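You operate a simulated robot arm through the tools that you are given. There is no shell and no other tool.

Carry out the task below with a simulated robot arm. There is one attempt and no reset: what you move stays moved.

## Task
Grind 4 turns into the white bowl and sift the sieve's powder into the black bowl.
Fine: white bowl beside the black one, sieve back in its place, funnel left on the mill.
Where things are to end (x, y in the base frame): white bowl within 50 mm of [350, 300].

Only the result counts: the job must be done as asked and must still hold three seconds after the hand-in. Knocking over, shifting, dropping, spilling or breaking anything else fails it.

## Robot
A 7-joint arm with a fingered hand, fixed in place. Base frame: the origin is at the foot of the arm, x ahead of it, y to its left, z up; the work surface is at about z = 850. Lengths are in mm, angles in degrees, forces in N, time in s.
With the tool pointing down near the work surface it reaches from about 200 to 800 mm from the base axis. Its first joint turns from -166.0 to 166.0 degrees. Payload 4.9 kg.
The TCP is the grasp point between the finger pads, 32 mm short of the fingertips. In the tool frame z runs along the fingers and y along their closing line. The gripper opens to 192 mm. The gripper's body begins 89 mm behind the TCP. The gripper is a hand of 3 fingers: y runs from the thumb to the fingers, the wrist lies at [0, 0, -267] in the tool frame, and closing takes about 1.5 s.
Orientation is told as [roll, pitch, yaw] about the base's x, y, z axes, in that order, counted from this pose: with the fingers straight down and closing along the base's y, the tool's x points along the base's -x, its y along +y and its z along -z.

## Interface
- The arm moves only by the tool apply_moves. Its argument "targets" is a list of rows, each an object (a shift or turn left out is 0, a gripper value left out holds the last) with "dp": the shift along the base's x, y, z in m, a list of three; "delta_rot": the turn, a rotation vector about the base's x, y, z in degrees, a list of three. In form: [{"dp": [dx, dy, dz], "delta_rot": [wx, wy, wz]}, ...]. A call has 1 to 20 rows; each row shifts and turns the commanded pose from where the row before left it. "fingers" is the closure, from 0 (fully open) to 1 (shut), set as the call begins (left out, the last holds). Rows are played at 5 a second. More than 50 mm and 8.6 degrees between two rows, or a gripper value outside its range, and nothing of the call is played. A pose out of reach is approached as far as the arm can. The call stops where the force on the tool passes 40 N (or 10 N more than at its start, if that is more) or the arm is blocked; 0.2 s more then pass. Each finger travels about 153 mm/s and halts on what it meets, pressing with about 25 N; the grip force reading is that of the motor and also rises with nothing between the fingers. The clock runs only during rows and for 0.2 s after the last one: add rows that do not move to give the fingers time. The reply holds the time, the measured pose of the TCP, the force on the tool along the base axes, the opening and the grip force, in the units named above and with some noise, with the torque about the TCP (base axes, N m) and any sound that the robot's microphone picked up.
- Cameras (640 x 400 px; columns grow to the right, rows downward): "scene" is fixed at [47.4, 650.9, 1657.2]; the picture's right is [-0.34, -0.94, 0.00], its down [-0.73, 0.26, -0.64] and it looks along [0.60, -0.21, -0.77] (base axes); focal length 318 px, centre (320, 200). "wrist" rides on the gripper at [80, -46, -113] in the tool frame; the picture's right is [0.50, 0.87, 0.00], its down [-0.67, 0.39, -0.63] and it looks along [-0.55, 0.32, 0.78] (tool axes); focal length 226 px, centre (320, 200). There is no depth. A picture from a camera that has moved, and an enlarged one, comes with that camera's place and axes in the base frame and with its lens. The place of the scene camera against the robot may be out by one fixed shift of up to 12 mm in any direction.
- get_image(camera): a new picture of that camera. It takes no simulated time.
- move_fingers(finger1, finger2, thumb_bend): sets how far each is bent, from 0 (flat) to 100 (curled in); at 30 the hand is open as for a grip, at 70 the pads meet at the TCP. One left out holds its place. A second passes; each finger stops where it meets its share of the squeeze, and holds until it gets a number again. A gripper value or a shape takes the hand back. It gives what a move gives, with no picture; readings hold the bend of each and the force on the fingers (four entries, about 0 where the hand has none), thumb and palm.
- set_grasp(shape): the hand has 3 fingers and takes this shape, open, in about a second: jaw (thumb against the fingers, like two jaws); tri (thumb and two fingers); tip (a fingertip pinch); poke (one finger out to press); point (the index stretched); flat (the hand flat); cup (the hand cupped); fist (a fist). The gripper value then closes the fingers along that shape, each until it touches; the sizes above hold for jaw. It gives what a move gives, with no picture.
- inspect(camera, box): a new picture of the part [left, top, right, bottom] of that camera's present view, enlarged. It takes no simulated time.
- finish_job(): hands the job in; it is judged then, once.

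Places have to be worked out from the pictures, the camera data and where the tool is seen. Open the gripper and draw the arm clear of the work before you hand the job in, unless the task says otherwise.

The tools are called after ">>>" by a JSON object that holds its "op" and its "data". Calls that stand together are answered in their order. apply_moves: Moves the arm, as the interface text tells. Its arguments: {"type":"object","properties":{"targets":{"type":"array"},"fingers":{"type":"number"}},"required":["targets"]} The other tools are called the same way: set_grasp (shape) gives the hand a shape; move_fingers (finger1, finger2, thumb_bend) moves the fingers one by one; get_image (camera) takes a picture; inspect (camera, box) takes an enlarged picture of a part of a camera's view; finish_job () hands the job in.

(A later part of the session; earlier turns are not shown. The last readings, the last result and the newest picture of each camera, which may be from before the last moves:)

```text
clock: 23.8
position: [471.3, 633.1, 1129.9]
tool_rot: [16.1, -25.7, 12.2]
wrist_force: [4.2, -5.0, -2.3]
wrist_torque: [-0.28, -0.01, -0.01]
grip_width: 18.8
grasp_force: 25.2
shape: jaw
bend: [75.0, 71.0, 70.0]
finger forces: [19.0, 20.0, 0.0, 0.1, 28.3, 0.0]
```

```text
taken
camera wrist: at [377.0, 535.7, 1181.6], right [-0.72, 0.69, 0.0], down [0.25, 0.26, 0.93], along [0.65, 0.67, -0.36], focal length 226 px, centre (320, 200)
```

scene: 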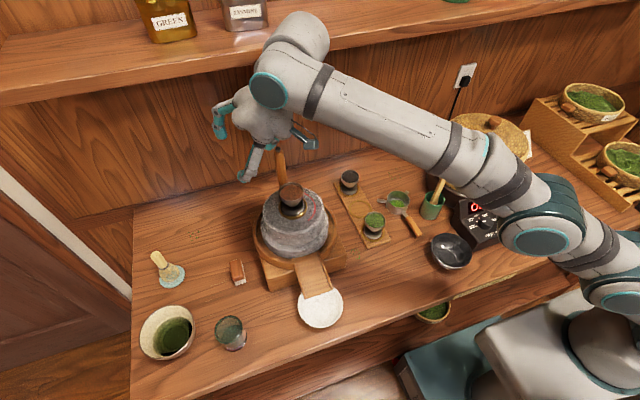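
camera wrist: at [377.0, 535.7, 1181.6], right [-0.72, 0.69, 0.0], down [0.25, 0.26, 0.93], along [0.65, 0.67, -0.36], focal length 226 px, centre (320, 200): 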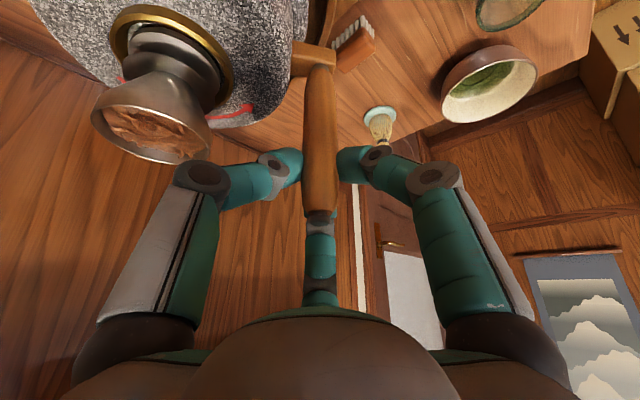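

The peg is following the hand well. I'll continue to 210°.

>>> {"op": "apply_moves", "data": {"targets": [{"dp": [-0.01449, -0.01015, 0]}, {"dp": [-0.01251, -0.01251, 0]}, {"dp": [-0.01015, -0.01449, 0]}, {"dp": [-0.00748, -0.01603, 0]}, {"dp": [-0.00458, -0.01709, 0]}, {"dp": [-0.00154, -0.01763, 0]}, {"dp": [0.00154, -0.01763, 0]}, {"dp": [0.00458, -0.01709, 0]}, {"dp": [0.00748, -0.01603, 0]}, {"dp": [0, 0, 0]}]}}

>>> {"op": "get_image", "data": {"camera": "wrist"}}

>>> {"op": "get_image", "data": {"camera": "scene"}}

```text
clock: 26.0
position: [437.0, 498.2, 1129.5]
tool_rot: [16.2, -25.7, 12.3]
wrist_force: [25.1, 17.7, -9.9]
wrist_torque: [0.13, -0.54, -0.07]
grip_width: 18.0
grasp_force: 24.5
shape: jaw
bend: [75.0, 68.0, 70.0]
finger forces: [17.1, 24.7, 0.1, 0.0, 22.2, 0.0]
```

```text
taken
camera wrist: at [342.0, 399.2, 1181.2], right [-0.72, 0.69, 0.0], down [0.25, 0.25, 0.94], along [0.65, 0.67, -0.35], focal length 226 px, centre (320, 200)
```

wrist: 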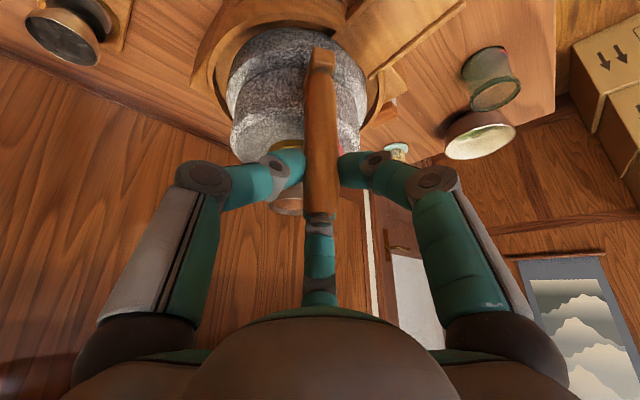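

```text
taken
```

scene: 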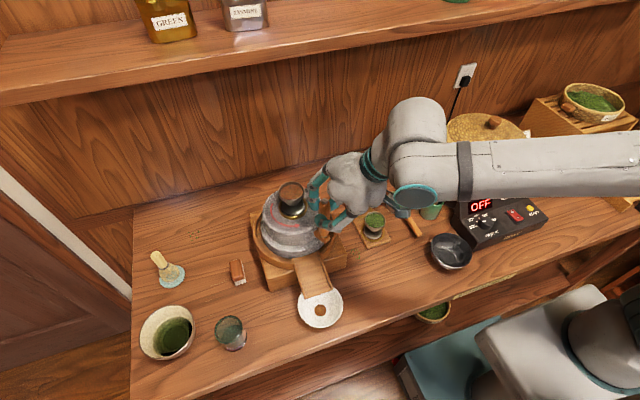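

Force grew inward to about 30 N, so my circle was slightly too large. Refitting to the measured points gives a centre of about (523.5, 549) and R≈98.8. I'll correct for that and continue to 300°.

>>> {"op": "apply_moves", "data": {"targets": [{"dp": [0.0035, 0.0039, 0]}, {"dp": [0.00988, -0.01411, 0]}, {"dp": [0.01218, -0.01218, 0]}, {"dp": [0.01411, -0.00988, 0]}, {"dp": [0, 0, 0]}]}}

>>> {"op": "apply_moves", "data": {"targets": [{"dp": [0.01561, -0.00728, 0]}, {"dp": [0.01663, -0.00446, 0]}, {"dp": [0.01716, -0.0015, 0]}, {"dp": [0.01716, 0.0015, 0]}, {"dp": [0.01663, 0.00446, 0]}, {"dp": [0.01561, 0.00728, 0]}, {"dp": [0, 0, 0]}]}}

>>> {"op": "get_image", "data": {"camera": "wrist"}}

>>> {"op": "get_image", "data": {"camera": "scene"}}

```text
clock: 27.2
position: [475.1, 464.1, 1129.7]
tool_rot: [16.1, -25.6, 12.4]
wrist_force: [-6.5, -7.2, -2.1]
wrist_torque: [-0.31, 0.26, -0.01]
grip_width: 18.5
grasp_force: 25.5
shape: jaw
bend: [75.0, 71.0, 70.0]
finger forces: [22.5, 19.4, 0.0, 0.0, 26.3, 0.0]
```

```text
clock: 28.8
position: [573.6, 463.5, 1129.4]
tool_rot: [16.2, -25.6, 12.3]
wrist_force: [-0.1, -0.5, -6.2]
wrist_torque: [-0.18, 0.15, -0.04]
grip_width: 18.8
grasp_force: 25.4
shape: jaw
bend: [75.0, 71.0, 70.0]
finger forces: [21.8, 22.0, 0.0, 0.1, 24.4, 0.0]
```

```text
taken
camera wrist: at [480.9, 364.6, 1181.9], right [-0.72, 0.69, 0.0], down [0.25, 0.26, 0.93], along [0.65, 0.67, -0.36], focal length 226 px, centre (320, 200)
```

wrist: 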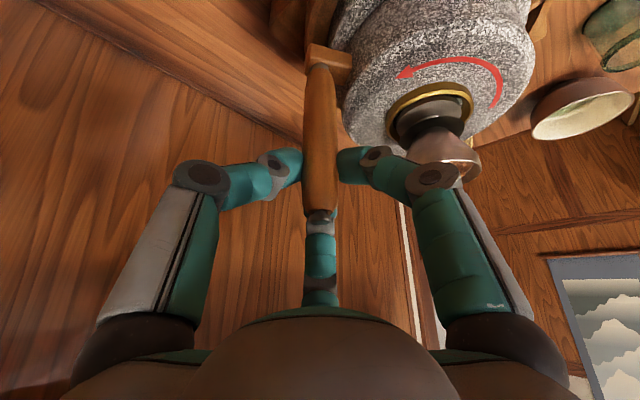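

```text
taken
```

scene: 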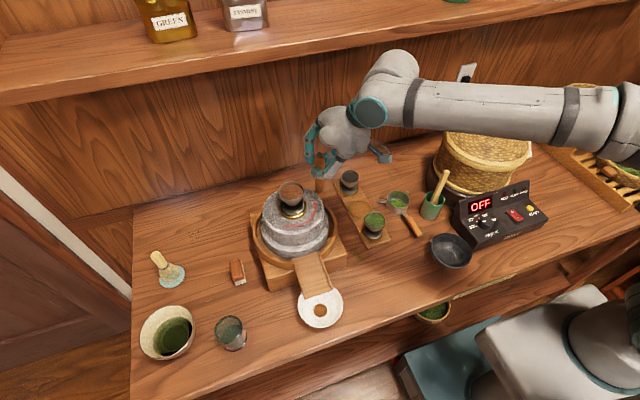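

Forces are now near zero, θ≈300° with R≈99, and the pile in the bowl is growing. I'll continue through 360° to 500° (140° of the second turn).

>>> {"op": "apply_moves", "data": {"targets": [{"dp": [0.01411, 0.00988, 0]}, {"dp": [0.01218, 0.01218, 0]}, {"dp": [0.00988, 0.01411, 0]}, {"dp": [0.00728, 0.01561, 0]}, {"dp": [0.00446, 0.01663, 0]}, {"dp": [0.0015, 0.01716, 0]}, {"dp": [0, 0, 0]}]}}

>>> {"op": "get_image", "data": {"camera": "wrist"}}

>>> {"op": "apply_moves", "data": {"targets": [{"dp": [-0.0015, 0.01716, 0]}, {"dp": [-0.00446, 0.01663, 0]}, {"dp": [-0.00728, 0.01561, 0]}, {"dp": [-0.00988, 0.01411, 0]}, {"dp": [-0.01218, 0.01218, 0]}, {"dp": [-0.01411, 0.00988, 0]}, {"dp": [-0.01561, 0.00728, 0]}, {"dp": [-0.01663, 0.00446, 0]}, {"dp": [-0.01716, 0.0015, 0]}, {"dp": [0, 0, 0]}]}}

>>> {"op": "get_image", "data": {"camera": "wrist"}}

```text
clock: 30.4
position: [623.2, 549.9, 1130.4]
tool_rot: [16.2, -25.7, 12.3]
wrist_force: [13.3, 1.1, -5.7]
wrist_torque: [-0.24, -0.19, 0.01]
grip_width: 18.4
grasp_force: 25.4
shape: jaw
bend: [75.0, 71.0, 70.0]
finger forces: [18.4, 22.5, 0.0, 0.0, 28.2, 0.0]
```

```text
taken
camera wrist: at [530.4, 450.9, 1181.9], right [-0.72, 0.69, 0.0], down [0.25, 0.26, 0.94], along [0.65, 0.67, -0.35], focal length 226 px, centre (320, 200)
```

wrist: 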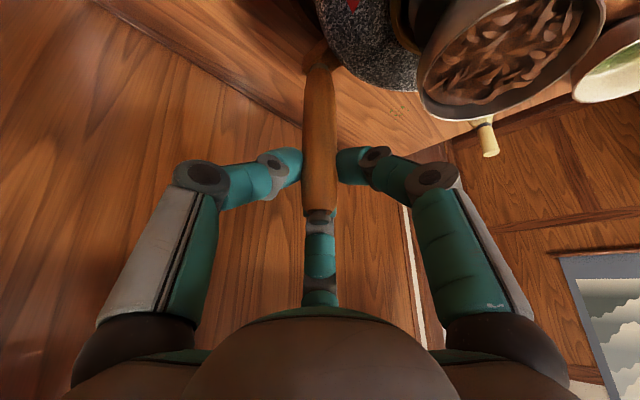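

```text
clock: 32.6
position: [524.8, 649.5, 1129.1]
tool_rot: [16.0, -25.7, 12.3]
wrist_force: [-0.4, 5.4, -8.5]
wrist_torque: [-0.06, 0.07, 0.02]
grip_width: 18.2
grasp_force: 25.1
shape: jaw
bend: [75.0, 71.0, 70.0]
finger forces: [21.8, 19.4, 0.0, 0.0, 20.5, 0.1]
```

```text
taken
camera wrist: at [429.8, 550.0, 1181.8], right [-0.72, 0.69, 0.0], down [0.25, 0.26, 0.93], along [0.65, 0.67, -0.36], focal length 226 px, centre (320, 200)
```

wrist: 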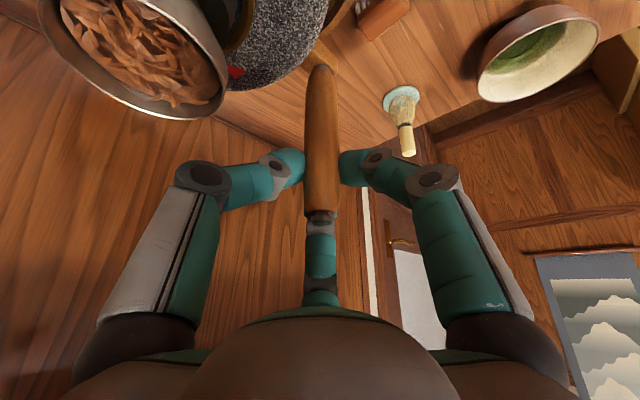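

The motion is smooth, now at 450° in total. I'll do the next half circle (90°→270°).

>>> {"op": "apply_moves", "data": {"targets": [{"dp": [-0.01716, -0.0015, 0]}, {"dp": [-0.01663, -0.00446, 0]}, {"dp": [-0.01561, -0.00728, 0]}, {"dp": [-0.01411, -0.00988, 0]}, {"dp": [-0.01218, -0.01218, 0]}, {"dp": [-0.00988, -0.01411, 0]}, {"dp": [-0.00728, -0.01561, 0]}, {"dp": [-0.00446, -0.01663, 0]}, {"dp": [-0.0015, -0.01716, 0]}, {"dp": [0.0015, -0.01716, 0]}, {"dp": [0.00446, -0.01663, 0]}, {"dp": [0.00728, -0.01561, 0]}, {"dp": [0.00988, -0.01411, 0]}, {"dp": [0.01218, -0.01218, 0]}, {"dp": [0.01411, -0.00988, 0]}, {"dp": [0.01561, -0.00728, 0]}, {"dp": [0.01663, -0.00446, 0]}, {"dp": [0.01716, -0.0015, 0]}, {"dp": [0, 0, 0]}]}}

>>> {"op": "get_image", "data": {"camera": "wrist"}}

>>> {"op": "get_image", "data": {"camera": "scene"}}

```text
clock: 36.6
position: [524.7, 448.8, 1129.4]
tool_rot: [16.1, -25.6, 12.4]
wrist_force: [-0.7, -1.3, -12.3]
wrist_torque: [-0.19, 0.18, 0.03]
grip_width: 18.0
grasp_force: 24.8
shape: jaw
bend: [75.0, 71.0, 70.0]
finger forces: [20.8, 19.9, 0.0, 0.0, 23.3, 0.0]
```

```text
taken
camera wrist: at [431.2, 350.9, 1182.2], right [-0.72, 0.69, 0.0], down [0.25, 0.26, 0.93], along [0.65, 0.67, -0.36], focal length 226 px, centre (320, 200)
```

wrist: 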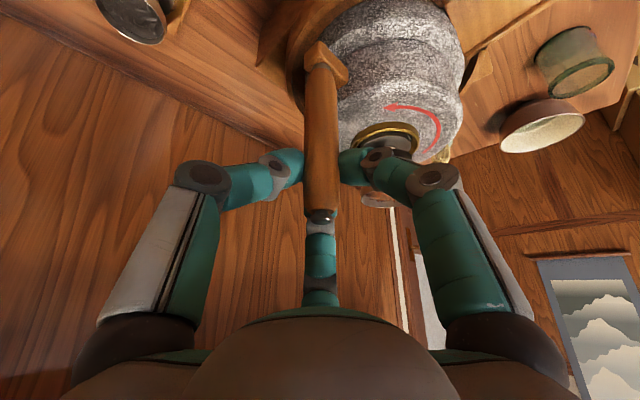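

```text
taken
```

scene: 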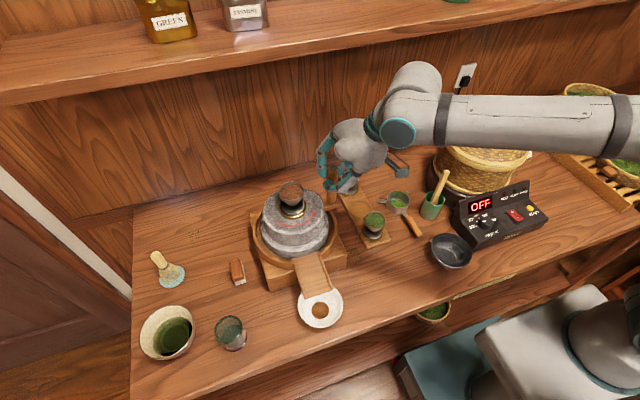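

The total is 630°. The slight downward pull (−12 N) suggests lowering about 1 mm, so I'll do that and then run the next half circle (270°→90°).

>>> {"op": "apply_moves", "data": {"targets": [{"dp": [0.01716, 0.0015, -0.001]}, {"dp": [0.01663, 0.00446, 0]}, {"dp": [0.01561, 0.00728, 0]}, {"dp": [0.01411, 0.00988, 0]}, {"dp": [0.01218, 0.01218, 0]}, {"dp": [0.00988, 0.01411, 0]}, {"dp": [0.00728, 0.01561, 0]}, {"dp": [0.00446, 0.01663, 0]}, {"dp": [0.0015, 0.01716, 0]}, {"dp": [-0.0015, 0.01716, 0]}, {"dp": [-0.00446, 0.01663, 0]}, {"dp": [-0.00728, 0.01561, 0]}, {"dp": [-0.00988, 0.01411, 0]}, {"dp": [-0.01218, 0.01218, 0]}, {"dp": [-0.01411, 0.00988, 0]}, {"dp": [-0.01561, 0.00728, 0]}, {"dp": [-0.01663, 0.00446, 0]}, {"dp": [-0.01716, 0.0015, 0]}, {"dp": [0, 0, 0]}]}}

>>> {"op": "get_image", "data": {"camera": "wrist"}}

```text
clock: 40.6
position: [524.1, 647.6, 1128.6]
tool_rot: [16.1, -25.6, 12.3]
wrist_force: [-0.4, -0.2, -2.8]
wrist_torque: [-0.13, 0.05, 0.06]
grip_width: 18.4
grasp_force: 24.7
shape: jaw
bend: [75.0, 71.0, 70.0]
finger forces: [21.3, 18.9, 0.0, 0.0, 23.0, 0.1]
```

```text
taken
camera wrist: at [429.8, 550.3, 1181.3], right [-0.72, 0.69, 0.0], down [0.25, 0.26, 0.93], along [0.65, 0.67, -0.36], focal length 226 px, centre (320, 200)
```

wrist: 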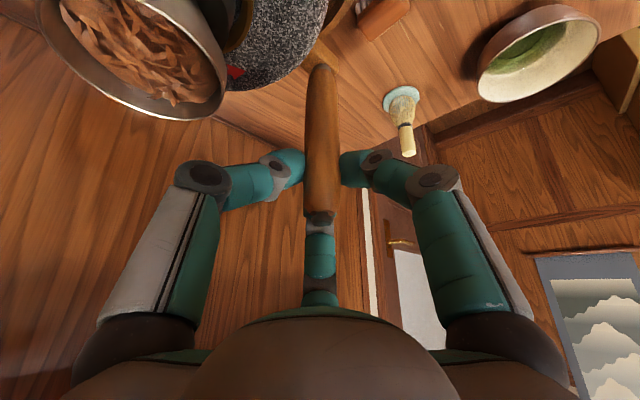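

The total is 810° with low forces. I'll do the next half circle to 990°.

>>> {"op": "apply_moves", "data": {"targets": [{"dp": [-0.01716, -0.0015, 0]}, {"dp": [-0.01663, -0.00446, 0]}, {"dp": [-0.01561, -0.00728, 0]}, {"dp": [-0.01411, -0.00988, 0]}, {"dp": [-0.01218, -0.01218, 0]}, {"dp": [-0.00988, -0.01411, 0]}, {"dp": [-0.00728, -0.01561, 0]}, {"dp": [-0.00446, -0.01663, 0]}, {"dp": [-0.0015, -0.01716, 0]}, {"dp": [0.0015, -0.01716, 0]}, {"dp": [0.00446, -0.01663, 0]}, {"dp": [0.00728, -0.01561, 0]}, {"dp": [0.00988, -0.01411, 0]}, {"dp": [0.01218, -0.01218, 0]}, {"dp": [0.01411, -0.00988, 0]}, {"dp": [0.01561, -0.00728, 0]}, {"dp": [0.01663, -0.00446, 0]}, {"dp": [0.01716, -0.0015, 0]}, {"dp": [0, 0, 0]}]}}

>>> {"op": "get_image", "data": {"camera": "wrist"}}

>>> {"op": "get_image", "data": {"camera": "scene"}}

```text
clock: 44.6
position: [525.1, 452.6, 1128.7]
tool_rot: [16.1, -25.6, 12.3]
wrist_force: [0.1, 8.5, -6.1]
wrist_torque: [0.06, -0.12, -0.14]
grip_width: 16.1
grasp_force: 25.0
shape: jaw
bend: [76.0, 73.0, 66.0]
finger forces: [0.1, 0.0, 0.1, 0.0, 0.0, 0.0]
```

```text
taken
camera wrist: at [431.5, 354.0, 1181.2], right [-0.72, 0.69, 0.0], down [0.25, 0.26, 0.93], along [0.65, 0.67, -0.36], focal length 226 px, centre (320, 200)
```

wrist: 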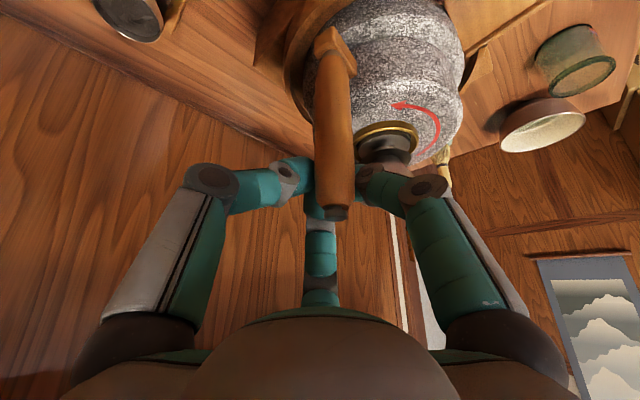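

```text
taken
```

scene: 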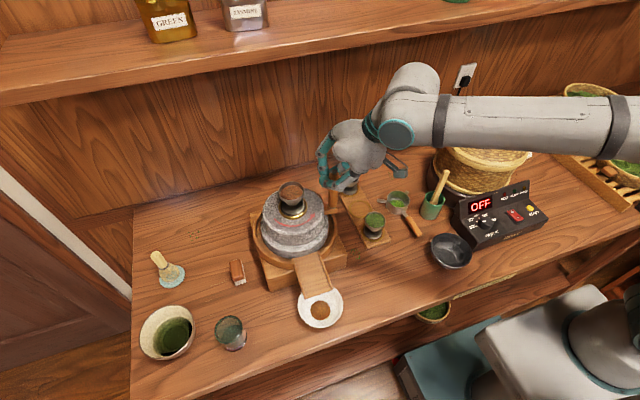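

The peg slipped out on the inner side and now stands at about θ≈262° (≈982° in total). The funnel and bowl look fine. I'll lift straight up and re-locate it.

>>> {"op": "apply_moves", "data": {"targets": [{"dp": [0, 0, 0.01]}, {"dp": [0, 0, 0.025]}, {"dp": [0, 0, 0.035]}, {"dp": [0, 0, 0]}]}}

>>> {"op": "apply_moves", "data": {"targets": [{"dp": [-0.008, -0.001, 0]}, {"dp": [-0.008, -0.001, 0]}, {"dp": [0, 0, 0]}, {"dp": [0, 0, 0]}], "fingers": 0.72}}

>>> {"op": "get_image", "data": {"camera": "wrist"}}

>>> {"op": "inspect", "data": {"camera": "wrist", "box": [240, 50, 400, 180]}}

```text
clock: 45.6
position: [524.7, 450.3, 1198.8]
tool_rot: [16.1, -25.7, 12.3]
wrist_force: [-0.6, -0.9, -1.3]
wrist_torque: [-0.01, 0.01, 0.02]
grip_width: 16.4
grasp_force: 25.6
shape: jaw
bend: [76.0, 73.0, 66.0]
finger forces: [0.1, 0.0, 0.1, 0.0, 0.0, 0.0]
```

```text
clock: 46.6
position: [507.5, 447.8, 1199.0]
tool_rot: [16.2, -25.7, 12.3]
wrist_force: [-0.1, 0.6, 0.8]
wrist_torque: [-0.01, -0.01, -0.02]
grip_width: 53.6
grasp_force: 0.0
shape: jaw
bend: [49.0, 49.0, 70.0]
finger forces: [0.0, 0.0, 0.0, 0.1, 0.0, 0.0]
```

```text
taken
camera wrist: at [414.4, 349.7, 1251.0], right [-0.72, 0.69, 0.0], down [0.25, 0.26, 0.93], along [0.65, 0.67, -0.35], focal length 226 px, centre (320, 200)
```

wrist: 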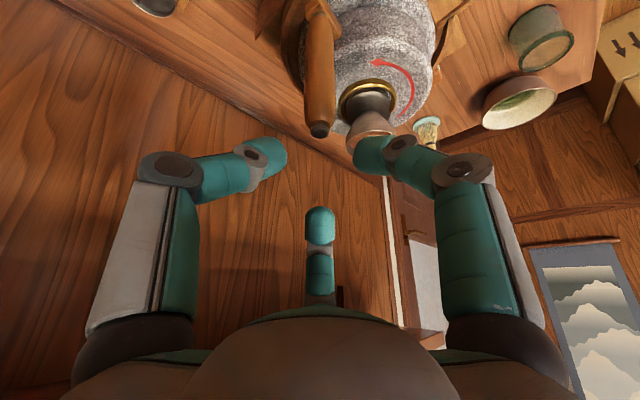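

```text
3.08 times, centred on (320, 115) of wrist
camera zoom: at [414.4, 349.7, 1251.0], right [-0.72, 0.69, 0.0], down [0.25, 0.26, 0.93], along [0.65, 0.67, -0.35], focal length 696 px, centre (320, 462)
```

zoom: 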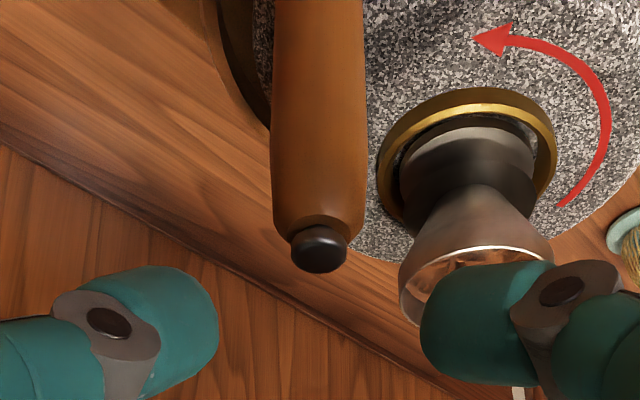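

The peg is at about (510, 450), θ≈261.6°, matching the circle. I'll align, lower to z≈1126 for a slightly deeper grip, and close.

>>> {"op": "apply_moves", "data": {"targets": [{"dp": [0.0025, 0.0024, -0.02]}, {"dp": [0, 0, -0.02]}, {"dp": [0, 0, -0.02]}, {"dp": [0, 0, -0.013]}, {"dp": [0, 0, 0]}]}}

>>> {"op": "apply_moves", "data": {"targets": [{"dp": [0, 0, 0]}, {"dp": [0, 0, 0]}, {"dp": [0, 0, 0]}, {"dp": [0, 0, 0]}], "fingers": 0.94}}

>>> {"op": "get_image", "data": {"camera": "wrist"}}

```text
clock: 47.8
position: [511.3, 450.3, 1126.4]
tool_rot: [16.2, -25.7, 12.3]
wrist_force: [-0.6, 0.0, -0.1]
wrist_torque: [-0.02, -0.04, 0.02]
grip_width: 53.8
grasp_force: 0.1
shape: jaw
bend: [49.0, 49.0, 70.0]
finger forces: [0.1, 0.0, 0.1, 0.1, 0.0, 0.0]
```

```text
clock: 48.8
position: [510.9, 450.3, 1125.1]
tool_rot: [16.1, -25.6, 12.4]
wrist_force: [2.5, 4.0, -6.7]
wrist_torque: [-0.03, -0.01, 0.0]
grip_width: 18.1
grasp_force: 24.7
shape: jaw
bend: [75.0, 70.0, 70.0]
finger forces: [18.3, 20.3, 0.1, 0.1, 19.0, 0.0]
```

```text
taken
camera wrist: at [417.2, 352.2, 1178.1], right [-0.72, 0.69, 0.0], down [0.25, 0.26, 0.93], along [0.65, 0.67, -0.36], focal length 226 px, centre (320, 200)
```

wrist: 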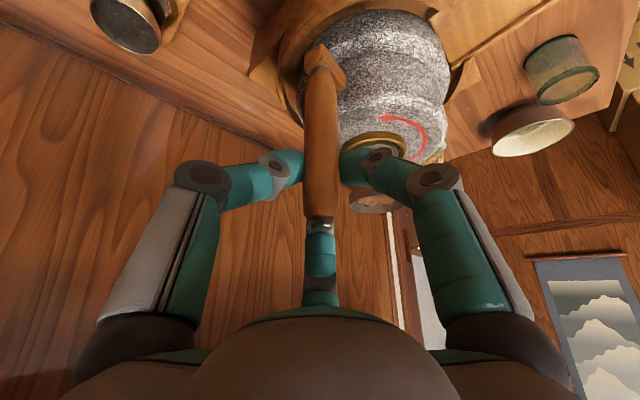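

Firm grip at θ≈262°. I'll continue with the refined circle to 360° (1080° in total) and check forces.

>>> {"op": "apply_moves", "data": {"targets": [{"dp": [0.01387, -0.00097, 0]}, {"dp": [0.01729, 0.00151, 0]}, {"dp": [0.01677, 0.00449, 0]}, {"dp": [0.01573, 0.00734, 0]}, {"dp": [0.01422, 0.00996, 0]}, {"dp": [0.01228, 0.01228, 0]}, {"dp": [0.00996, 0.01422, 0]}, {"dp": [0.00734, 0.01573, 0]}, {"dp": [0.00449, 0.01677, 0]}, {"dp": [0.00151, 0.01729, 0]}, {"dp": [0, 0, 0]}]}}

>>> {"op": "get_image", "data": {"camera": "wrist"}}

>>> {"op": "inspect", "data": {"camera": "scene", "box": [200, 80, 360, 340]}}

```text
clock: 51.2
position: [623.0, 548.9, 1125.8]
tool_rot: [16.2, -25.6, 12.3]
wrist_force: [0.2, 0.4, 0.2]
wrist_torque: [0.0, 0.01, 0.0]
grip_width: 16.2
grasp_force: 24.8
shape: jaw
bend: [76.0, 72.0, 67.0]
finger forces: [0.0, 0.1, 0.0, 0.0, 0.0, 0.1]
```

```text
taken
camera wrist: at [529.8, 450.6, 1177.5], right [-0.72, 0.69, 0.0], down [0.25, 0.26, 0.93], along [0.65, 0.67, -0.35], focal length 226 px, centre (320, 200)
```

wrist: 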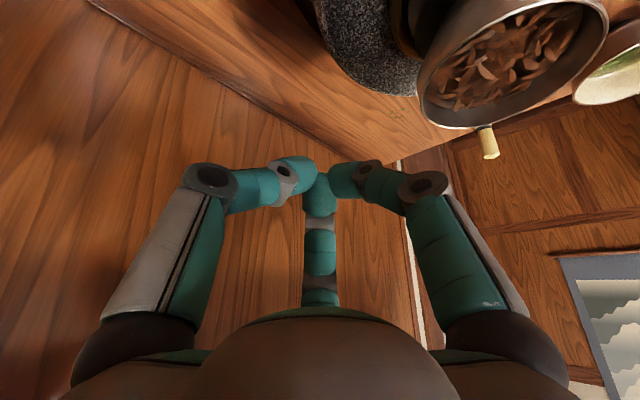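

```text
1.54 times, centred on (280, 210) of scene
camera zoom: at [47.4, 650.9, 1657.2], right [-0.34, -0.94, 0.0], down [-0.73, 0.26, -0.64], along [0.6, -0.21, -0.77], focal length 489 px, centre (382, 185)
```

zoom: 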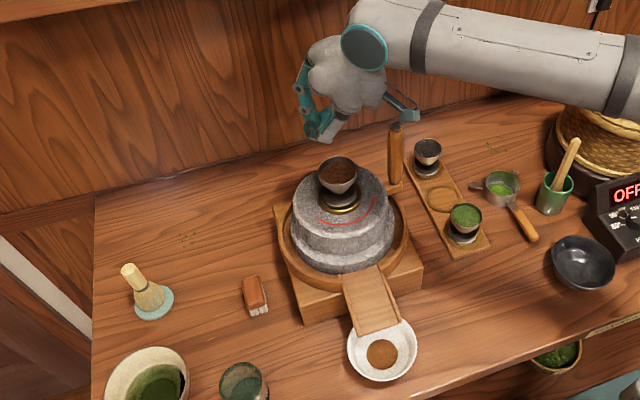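

The grip slipped early this time, probably because it was lower on the taper. The scene view shows the peg at θ≈280° (≈1000° in total). I'll lift, go back over it, and re-grip at the height that worked before (z≈1131), then turn more slowly.

>>> {"op": "apply_moves", "data": {"targets": [{"dp": [0, 0, 0.035]}, {"dp": [0, 0, 0.035]}, {"dp": [-0.02, -0.02475, 0.003]}, {"dp": [-0.02, -0.02475, 0]}, {"dp": [-0.02, -0.02475, 0]}, {"dp": [-0.02, -0.02475, 0]}, {"dp": [0, 0, 0]}], "fingers": 0.72}}

>>> {"op": "get_image", "data": {"camera": "wrist"}}

>>> {"op": "inspect", "data": {"camera": "wrist", "box": [240, 50, 400, 180]}}

```text
clock: 52.8
position: [542.4, 450.2, 1198.6]
tool_rot: [16.1, -25.7, 12.4]
wrist_force: [0.1, 0.5, -0.9]
wrist_torque: [-0.02, 0.01, 0.0]
grip_width: 53.5
grasp_force: 0.1
shape: jaw
bend: [49.0, 49.0, 70.0]
finger forces: [0.0, 0.0, 0.0, 0.0, 0.1, 0.0]
```

```text
taken
camera wrist: at [449.4, 351.4, 1251.2], right [-0.72, 0.69, 0.0], down [0.25, 0.26, 0.93], along [0.65, 0.67, -0.35], focal length 226 px, centre (320, 200)
```

wrist: 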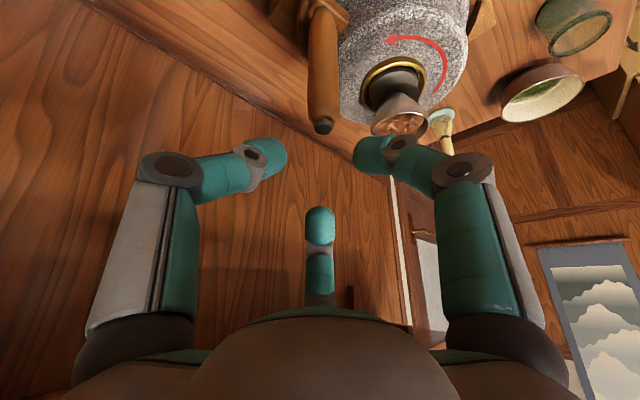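

```text
3.08 times, centred on (320, 115) of wrist
camera zoom: at [449.4, 351.4, 1251.2], right [-0.72, 0.69, 0.0], down [0.25, 0.26, 0.93], along [0.65, 0.67, -0.35], focal length 696 px, centre (320, 462)
```

zoom: 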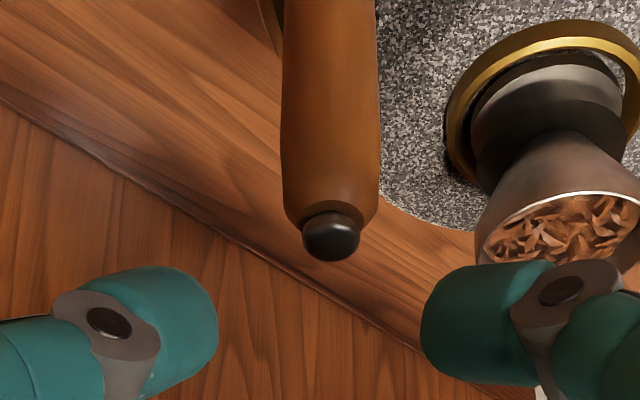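

The peg is at about (540, 451), θ≈279°, so roughly 441° still to go. I'll align, lower to z≈1131 and grip.

>>> {"op": "apply_moves", "data": {"targets": [{"dp": [-0.0022, 0.0008, -0.02]}, {"dp": [0, 0, -0.024]}, {"dp": [0, 0, -0.0235]}, {"dp": [0, 0, 0]}]}}

>>> {"op": "apply_moves", "data": {"targets": [{"dp": [0, 0, 0]}, {"dp": [0, 0, 0]}, {"dp": [0, 0, 0]}, {"dp": [0, 0, 0]}], "fingers": 0.92}}

>>> {"op": "get_image", "data": {"camera": "wrist"}}

```text
clock: 53.8
position: [542.7, 449.8, 1131.4]
tool_rot: [16.2, -25.7, 12.3]
wrist_force: [0.2, -0.2, 0.3]
wrist_torque: [-0.01, 0.02, -0.03]
grip_width: 53.5
grasp_force: 0.1
shape: jaw
bend: [49.0, 49.0, 70.0]
finger forces: [0.0, 0.1, 0.0, 0.0, 0.1, 0.1]
```

```text
clock: 54.8
position: [542.4, 449.8, 1130.6]
tool_rot: [16.1, -25.6, 12.3]
wrist_force: [2.4, 2.9, -7.2]
wrist_torque: [-0.07, 0.01, 0.01]
grip_width: 16.4
grasp_force: 24.9
shape: jaw
bend: [75.0, 70.0, 69.0]
finger forces: [19.6, 20.6, 0.0, 0.0, 17.9, 0.2]
```

```text
taken
camera wrist: at [448.5, 351.2, 1183.4], right [-0.72, 0.69, 0.0], down [0.25, 0.26, 0.93], along [0.65, 0.67, -0.36], focal length 226 px, centre (320, 200)
```

wrist: 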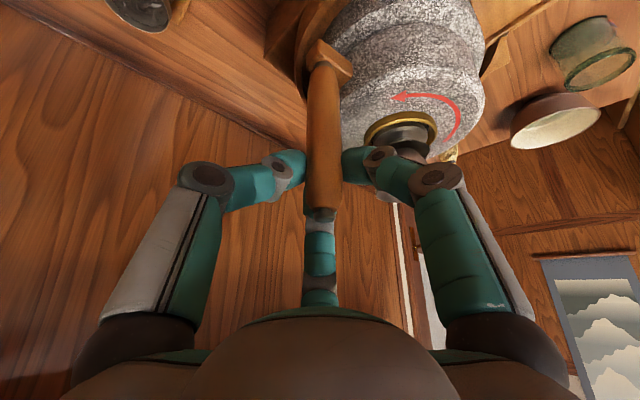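

The grip sits slightly off-centre (16.4 mm rather than ~19 mm). I'll reopen, shift 2.5 mm and re-close for a better-seated grasp.

>>> {"op": "apply_moves", "data": {"targets": [{"dp": [0, 0, 0]}, {"dp": [0, 0, 0]}, {"dp": [-0.0028, 0.0, 0]}, {"dp": [0, 0, 0]}], "fingers": 0.78}}

>>> {"op": "apply_moves", "data": {"targets": [{"dp": [0, 0, 0]}, {"dp": [0, 0, 0]}, {"dp": [0, 0, 0]}, {"dp": [0, 0, 0]}], "fingers": 0.92}}

>>> {"op": "inspect", "data": {"camera": "wrist", "box": [160, 30, 480, 230]}}

```text
clock: 55.8
position: [538.2, 450.5, 1131.8]
tool_rot: [16.2, -25.6, 12.3]
wrist_force: [-0.3, -0.4, -0.1]
wrist_torque: [0.01, -0.01, -0.01]
grip_width: 42.0
grasp_force: 0.0
shape: jaw
bend: [77.0, 77.0, 70.0]
finger forces: [0.0, 0.1, 0.0, 0.1, 0.0, 0.1]
```

```text
clock: 56.8
position: [539.3, 449.8, 1130.9]
tool_rot: [16.0, -25.6, 12.3]
wrist_force: [1.7, 3.2, -5.2]
wrist_torque: [-0.07, 0.02, -0.01]
grip_width: 19.7
grasp_force: 24.9
shape: jaw
bend: [75.0, 71.0, 69.0]
finger forces: [19.9, 20.8, 0.1, 0.0, 19.0, 0.0]
```

```text
2.00 times, centred on (320, 130) of wrist
camera zoom: at [445.5, 351.8, 1183.2], right [-0.72, 0.69, 0.0], down [0.25, 0.26, 0.93], along [0.65, 0.67, -0.36], focal length 452 px, centre (320, 340)
```

zoom: 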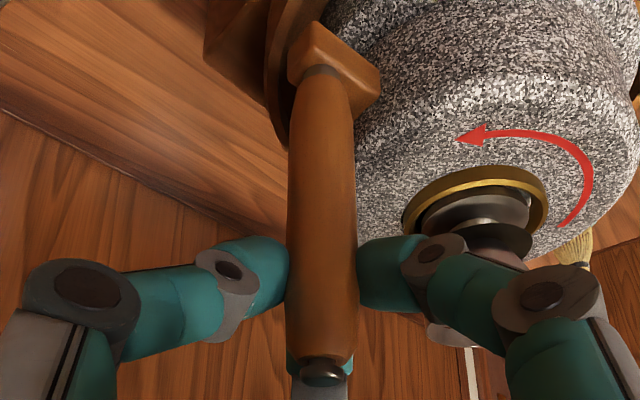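

Now it's well seated at 19.7 mm. I'll turn at half speed (5° per row) to about 358°.

>>> {"op": "apply_moves", "data": {"targets": [{"dp": [0.00853, 0.00166, 0]}, {"dp": [0.00835, 0.0024, 0]}, {"dp": [0.00811, 0.00311, 0]}, {"dp": [0.00781, 0.00381, 0]}, {"dp": [0.00745, 0.00448, 0]}, {"dp": [0.00703, 0.00511, 0]}, {"dp": [0.00656, 0.0057, 0]}, {"dp": [0.00604, 0.00625, 0]}, {"dp": [0.00547, 0.00675, 0]}, {"dp": [0.00486, 0.0072, 0]}, {"dp": [0.00421, 0.0076, 0]}, {"dp": [0.00353, 0.00794, 0]}, {"dp": [0.00283, 0.00822, 0]}, {"dp": [0.0021, 0.00843, 0]}, {"dp": [0.00136, 0.00858, 0]}, {"dp": [0.00061, 0.00867, 0]}, {"dp": [0, 0, 0]}]}}

>>> {"op": "get_image", "data": {"camera": "wrist"}}

```text
clock: 60.4
position: [625.7, 546.2, 1130.4]
tool_rot: [16.0, -25.6, 12.3]
wrist_force: [7.6, -1.7, -10.6]
wrist_torque: [-0.21, -0.04, 0.0]
grip_width: 19.5
grasp_force: 24.9
shape: jaw
bend: [75.0, 70.0, 69.0]
finger forces: [18.8, 21.2, 0.0, 0.0, 24.3, 0.0]
```

```text
taken
camera wrist: at [531.0, 447.4, 1183.7], right [-0.72, 0.69, 0.0], down [0.25, 0.26, 0.93], along [0.65, 0.67, -0.36], focal length 226 px, centre (320, 200)
```

wrist: 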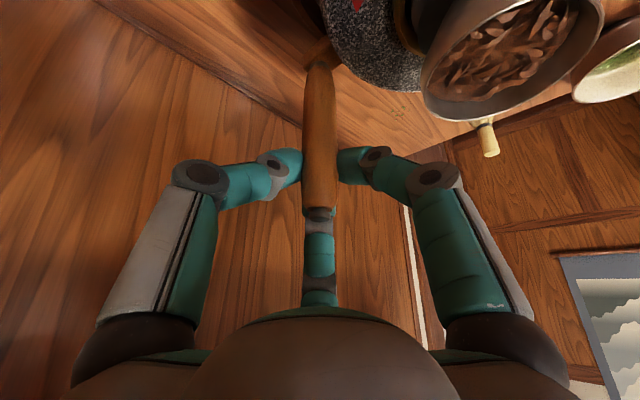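

Holding well, about 1078° in total. I'll continue at 5° per row to about 98°.

>>> {"op": "apply_moves", "data": {"targets": [{"dp": [-0.00015, 0.00869, -0.0005]}, {"dp": [-0.00091, 0.00864, 0]}, {"dp": [-0.00166, 0.00853, 0]}, {"dp": [-0.0024, 0.00835, 0]}, {"dp": [-0.00311, 0.00811, 0]}, {"dp": [-0.00381, 0.00781, 0]}, {"dp": [-0.00448, 0.00745, 0]}, {"dp": [-0.00511, 0.00703, 0]}, {"dp": [-0.0057, 0.00656, 0]}, {"dp": [-0.00625, 0.00604, 0]}, {"dp": [-0.00675, 0.00547, 0]}, {"dp": [-0.0072, 0.00486, 0]}, {"dp": [-0.0076, 0.00421, 0]}, {"dp": [-0.00794, 0.00353, 0]}, {"dp": [-0.00822, 0.00283, 0]}, {"dp": [-0.00843, 0.0021, 0]}, {"dp": [-0.00858, 0.00136, 0]}, {"dp": [-0.00867, 0.00061, 0]}, {"dp": [-0.00869, -0.00015, 0]}, {"dp": [-0.00864, -0.00091, 0]}]}}

>>> {"op": "get_image", "data": {"camera": "wrist"}}

```text
clock: 64.6
position: [508.7, 646.7, 1130.8]
tool_rot: [16.1, -25.6, 12.4]
wrist_force: [0.4, 4.5, -4.2]
wrist_torque: [-0.04, 0.04, -0.03]
grip_width: 18.7
grasp_force: 25.0
shape: jaw
bend: [75.0, 70.0, 69.0]
finger forces: [21.8, 20.7, 0.0, 0.1, 19.3, 0.1]
```

```text
taken
camera wrist: at [416.1, 549.3, 1183.2], right [-0.72, 0.69, 0.0], down [0.25, 0.26, 0.93], along [0.65, 0.67, -0.36], focal length 226 px, centre (320, 200)
```

wrist: 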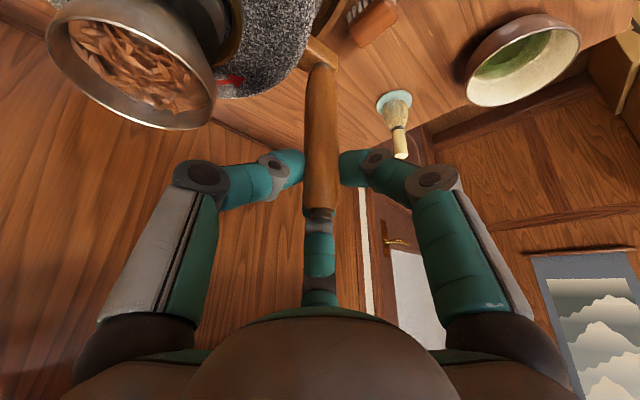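

Still seated at θ≈99° (≈1179° in total). I'll continue to about 198°.

>>> {"op": "apply_moves", "data": {"targets": [{"dp": [-0.00853, -0.00166, 0]}, {"dp": [-0.00835, -0.0024, 0]}, {"dp": [-0.00811, -0.00311, 0]}, {"dp": [-0.00781, -0.00381, 0]}, {"dp": [-0.00745, -0.00448, 0]}, {"dp": [-0.00703, -0.00511, 0]}, {"dp": [-0.00656, -0.0057, 0]}, {"dp": [-0.00604, -0.00625, 0]}, {"dp": [-0.00547, -0.00675, 0]}, {"dp": [-0.00486, -0.0072, 0]}, {"dp": [-0.00421, -0.0076, 0]}, {"dp": [-0.00353, -0.00794, 0]}, {"dp": [-0.00283, -0.00822, 0]}, {"dp": [-0.0021, -0.00843, 0]}, {"dp": [-0.00136, -0.00858, 0]}, {"dp": [-0.00061, -0.00867, 0]}, {"dp": [0.00015, -0.00869, 0]}, {"dp": [0.00091, -0.00864, 0]}, {"dp": [0.00166, -0.00853, 0]}, {"dp": [0.0024, -0.00835, 0]}]}}

>>> {"op": "get_image", "data": {"camera": "wrist"}}

```text
clock: 68.8
position: [429.8, 518.4, 1130.7]
tool_rot: [16.2, -25.7, 12.2]
wrist_force: [-2.8, 2.5, -2.9]
wrist_torque: [-0.08, 0.09, 0.0]
grip_width: 18.5
grasp_force: 25.2
shape: jaw
bend: [75.0, 70.0, 69.0]
finger forces: [22.4, 20.1, 0.0, 0.0, 19.7, 0.0]
```

```text
taken
camera wrist: at [336.5, 420.1, 1182.8], right [-0.72, 0.69, 0.0], down [0.25, 0.25, 0.93], along [0.65, 0.67, -0.35], focal length 226 px, centre (320, 200)
```

wrist: 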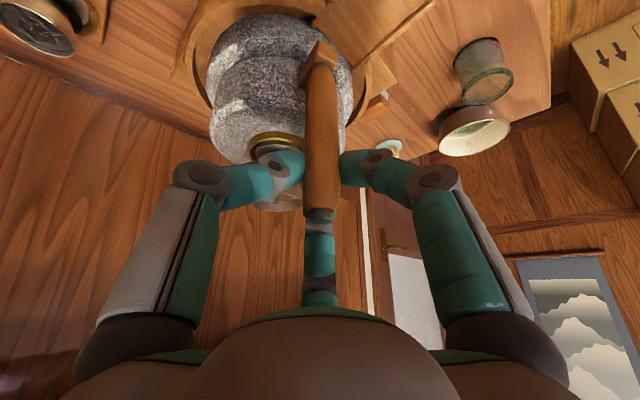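

At θ≈198° (≈1278° in total), still gripped. I'll continue to about 298°.

>>> {"op": "apply_moves", "data": {"targets": [{"dp": [0.00311, -0.00811, 0]}, {"dp": [0.00381, -0.00781, 0]}, {"dp": [0.00448, -0.00745, 0]}, {"dp": [0.00511, -0.00703, 0]}, {"dp": [0.0057, -0.00656, 0]}, {"dp": [0.00625, -0.00604, 0]}, {"dp": [0.00675, -0.00547, 0]}, {"dp": [0.0072, -0.00486, 0]}, {"dp": [0.0076, -0.00421, 0]}, {"dp": [0.00794, -0.00353, 0]}, {"dp": [0.00822, -0.00283, 0]}, {"dp": [0.00843, -0.0021, 0]}, {"dp": [0.00858, -0.00136, 0]}, {"dp": [0.00867, -0.00061, 0]}, {"dp": [0.00869, 0.00015, 0]}, {"dp": [0.00864, 0.00091, 0]}, {"dp": [0.00853, 0.00166, 0]}, {"dp": [0.00835, 0.0024, 0]}, {"dp": [0.00811, 0.00311, 0]}, {"dp": [0.00781, 0.00381, 0]}]}}

>>> {"op": "get_image", "data": {"camera": "wrist"}}

```text
clock: 73.0
position: [572.0, 460.7, 1130.5]
tool_rot: [16.2, -25.7, 12.3]
wrist_force: [-0.3, -3.3, -4.6]
wrist_torque: [-0.17, 0.12, 0.01]
grip_width: 18.7
grasp_force: 24.8
shape: jaw
bend: [75.0, 70.0, 69.0]
finger forces: [21.7, 20.1, 0.1, 0.0, 22.2, 0.0]
```

```text
taken
camera wrist: at [478.6, 362.7, 1183.1], right [-0.72, 0.69, 0.0], down [0.25, 0.25, 0.93], along [0.65, 0.67, -0.35], focal length 226 px, centre (320, 200)
```

wrist: 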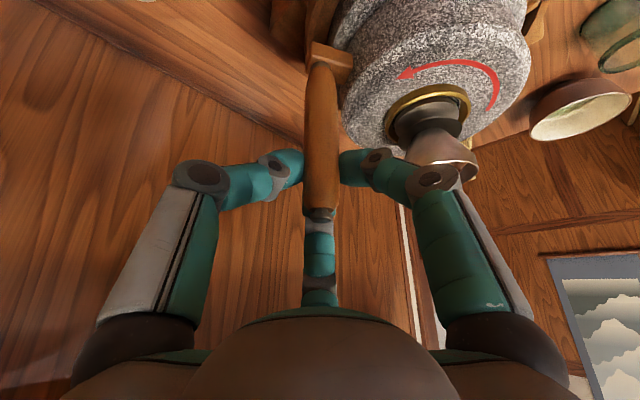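

At θ≈298° (≈1378° in total). I'll go the last stretch to about 361°, just past four full turns from the start angle of about −1°.

>>> {"op": "apply_moves", "data": {"targets": [{"dp": [0.00745, 0.00448, 0]}, {"dp": [0.00703, 0.00511, 0]}, {"dp": [0.00656, 0.0057, 0]}, {"dp": [0.00604, 0.00625, 0]}, {"dp": [0.00547, 0.00675, 0]}, {"dp": [0.00486, 0.0072, 0]}, {"dp": [0.00421, 0.0076, 0]}, {"dp": [0.00353, 0.00794, 0]}, {"dp": [0.00283, 0.00822, 0]}, {"dp": [0.0021, 0.00843, 0]}, {"dp": [0.00136, 0.00858, 0]}, {"dp": [0.00061, 0.00867, 0]}, {"dp": [0, 0.0043, 0]}, {"dp": [0, 0, 0]}]}}

>>> {"op": "get_image", "data": {"camera": "wrist"}}

>>> {"op": "inspect", "data": {"camera": "scene", "box": [200, 80, 360, 340]}}

```text
clock: 76.0
position: [624.6, 551.5, 1130.4]
tool_rot: [16.2, -25.7, 12.4]
wrist_force: [17.5, -1.7, -3.6]
wrist_torque: [-0.22, -0.34, 0.03]
grip_width: 19.2
grasp_force: 24.6
shape: jaw
bend: [75.0, 70.0, 69.0]
finger forces: [17.6, 22.9, 0.1, 0.0, 29.8, 0.1]
```

```text
taken
camera wrist: at [530.8, 452.9, 1183.2], right [-0.72, 0.69, 0.0], down [0.25, 0.25, 0.94], along [0.65, 0.67, -0.35], focal length 226 px, centre (320, 200)
```

wrist: 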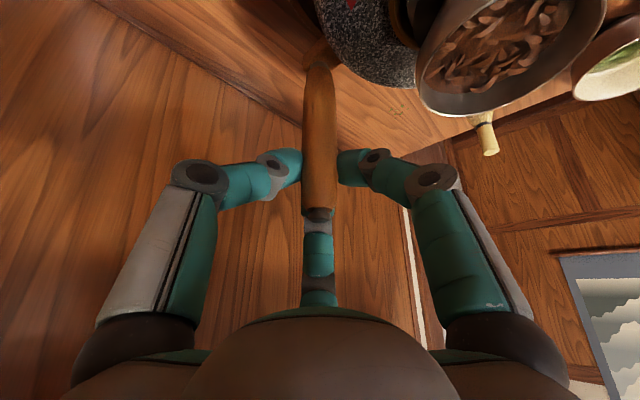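

```text
1.54 times, centred on (280, 210) of scene
camera zoom: at [47.4, 650.9, 1657.2], right [-0.34, -0.94, 0.0], down [-0.73, 0.26, -0.64], along [0.6, -0.21, -0.77], focal length 489 px, centre (382, 185)
```

zoom: 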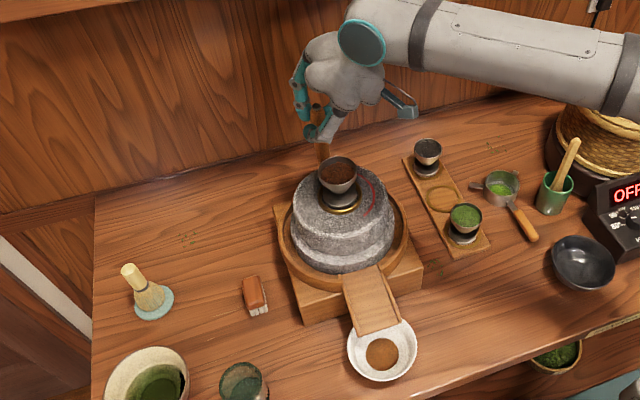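

Four turns are done at θ≈361°. I'll relieve the radial load, open the fingers, rise clear, and compare the peg with its starting picture.

>>> {"op": "apply_moves", "data": {"targets": [{"dp": [0.0015, 0, 0]}, {"dp": [0, 0, 0]}]}}

>>> {"op": "apply_moves", "data": {"targets": [{"dp": [0, 0, 0]}, {"dp": [0, 0, 0]}, {"dp": [0, 0, 0.015]}, {"dp": [0, 0, 0.025]}, {"dp": [0, 0, 0.03]}, {"dp": [-0.024, -0.024, 0]}, {"dp": [-0.024, -0.024, 0]}, {"dp": [-0.024, -0.024, 0]}, {"dp": [-0.024, -0.024, 0]}, {"dp": [-0.024, -0.024, 0]}, {"dp": [-0.024, -0.024, 0]}, {"dp": [0, 0, 0]}], "fingers": 0.72}}

>>> {"op": "inspect", "data": {"camera": "scene", "box": [255, 140, 335, 240]}}

>>> {"op": "get_image", "data": {"camera": "scene"}}

>>> {"op": "inspect", "data": {"camera": "scene", "box": [280, 240, 360, 340]}}

```text
clock: 76.6
position: [625.9, 551.5, 1131.1]
tool_rot: [16.2, -25.6, 12.3]
wrist_force: [6.6, -1.5, -2.9]
wrist_torque: [-0.22, -0.08, 0.0]
grip_width: 19.1
grasp_force: 25.2
shape: jaw
bend: [75.0, 70.0, 69.0]
finger forces: [20.1, 21.1, 0.0, 0.0, 25.6, 0.0]
```

```text
clock: 79.2
position: [483.1, 407.4, 1200.6]
tool_rot: [16.2, -25.8, 12.3]
wrist_force: [1.1, -0.2, 0.0]
wrist_torque: [-0.02, -0.02, 0.01]
grip_width: 53.4
grasp_force: 0.1
shape: jaw
bend: [49.0, 49.0, 70.0]
finger forces: [0.0, 0.1, 0.0, 0.0, 0.1, 0.1]
```

```text
4.00 times, centred on (295, 190) of scene
camera zoom: at [47.4, 650.9, 1657.2], right [-0.34, -0.94, 0.0], down [-0.73, 0.26, -0.64], along [0.6, -0.21, -0.77], focal length 1271 px, centre (420, 240)
```

zoom: 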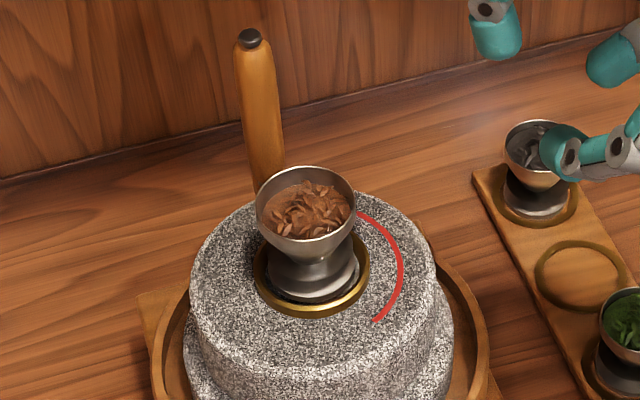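

```text
taken
```

scene: 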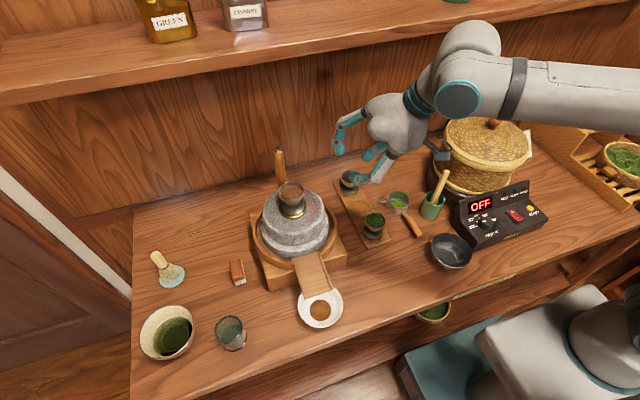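

```text
4.00 times, centred on (320, 290) of scene
camera zoom: at [47.4, 650.9, 1657.2], right [-0.34, -0.94, 0.0], down [-0.73, 0.26, -0.64], along [0.6, -0.21, -0.77], focal length 1271 px, centre (320, -160)
```

zoom: 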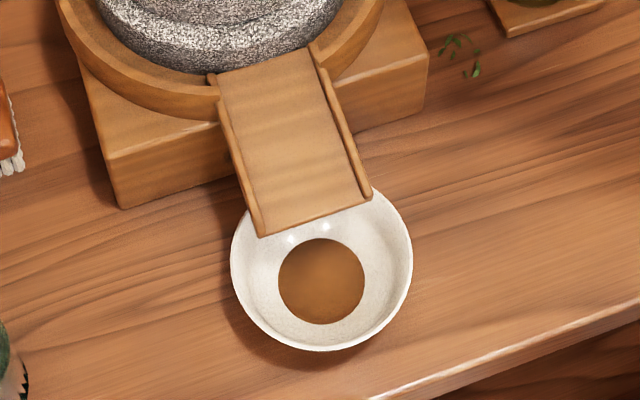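

The peg is back within about 1–2° past its starting place, the funnel is seated and powder is in the white bowl. Next is the sieve: I'll return the hand to vertical and move to view it.

>>> {"op": "apply_moves", "data": {"targets": [{"dp": [-0.0138, -0.03, 0.01], "delta_rot": [2.75, 2.9, -6.93]}, {"dp": [-0.0138, -0.04, 0.0], "delta_rot": [2.75, 2.9, -6.93]}, {"dp": [-0.0138, -0.045, 0], "delta_rot": [-5.4, 5.2, 0]}, {"dp": [-0.0138, -0.045, -0.02], "delta_rot": [-5.4, 5.2, 0]}, {"dp": [-0.0138, -0.045, -0.02], "delta_rot": [-5.4, 5.2, 0]}, {"dp": [-0.0138, -0.045, -0.02], "delta_rot": [-5.4, 5.2, 0]}, {"dp": [0, 0, 0]}], "fingers": 0.0}}

>>> {"op": "get_image", "data": {"camera": "wrist"}}

>>> {"op": "inspect", "data": {"camera": "wrist", "box": [180, 60, 440, 260]}}

```text
refused: row 4 steps farther than a row can; nothing moved
```

```text
taken
camera wrist: at [389.3, 308.6, 1252.7], right [-0.72, 0.69, 0.0], down [0.25, 0.26, 0.93], along [0.65, 0.67, -0.36], focal length 226 px, centre (320, 200)
```

wrist: 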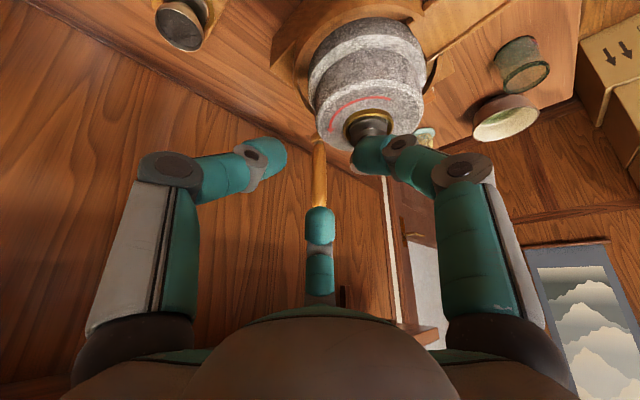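

```text
2.00 times, centred on (310, 160) of wrist
camera zoom: at [389.3, 308.6, 1252.7], right [-0.72, 0.69, 0.0], down [0.25, 0.26, 0.93], along [0.65, 0.67, -0.36], focal length 452 px, centre (340, 280)
```

zoom: 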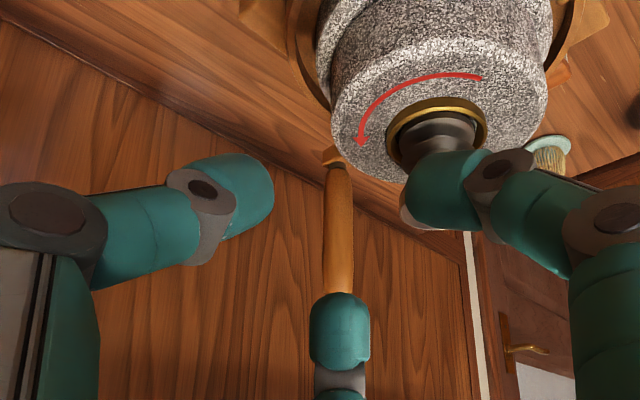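

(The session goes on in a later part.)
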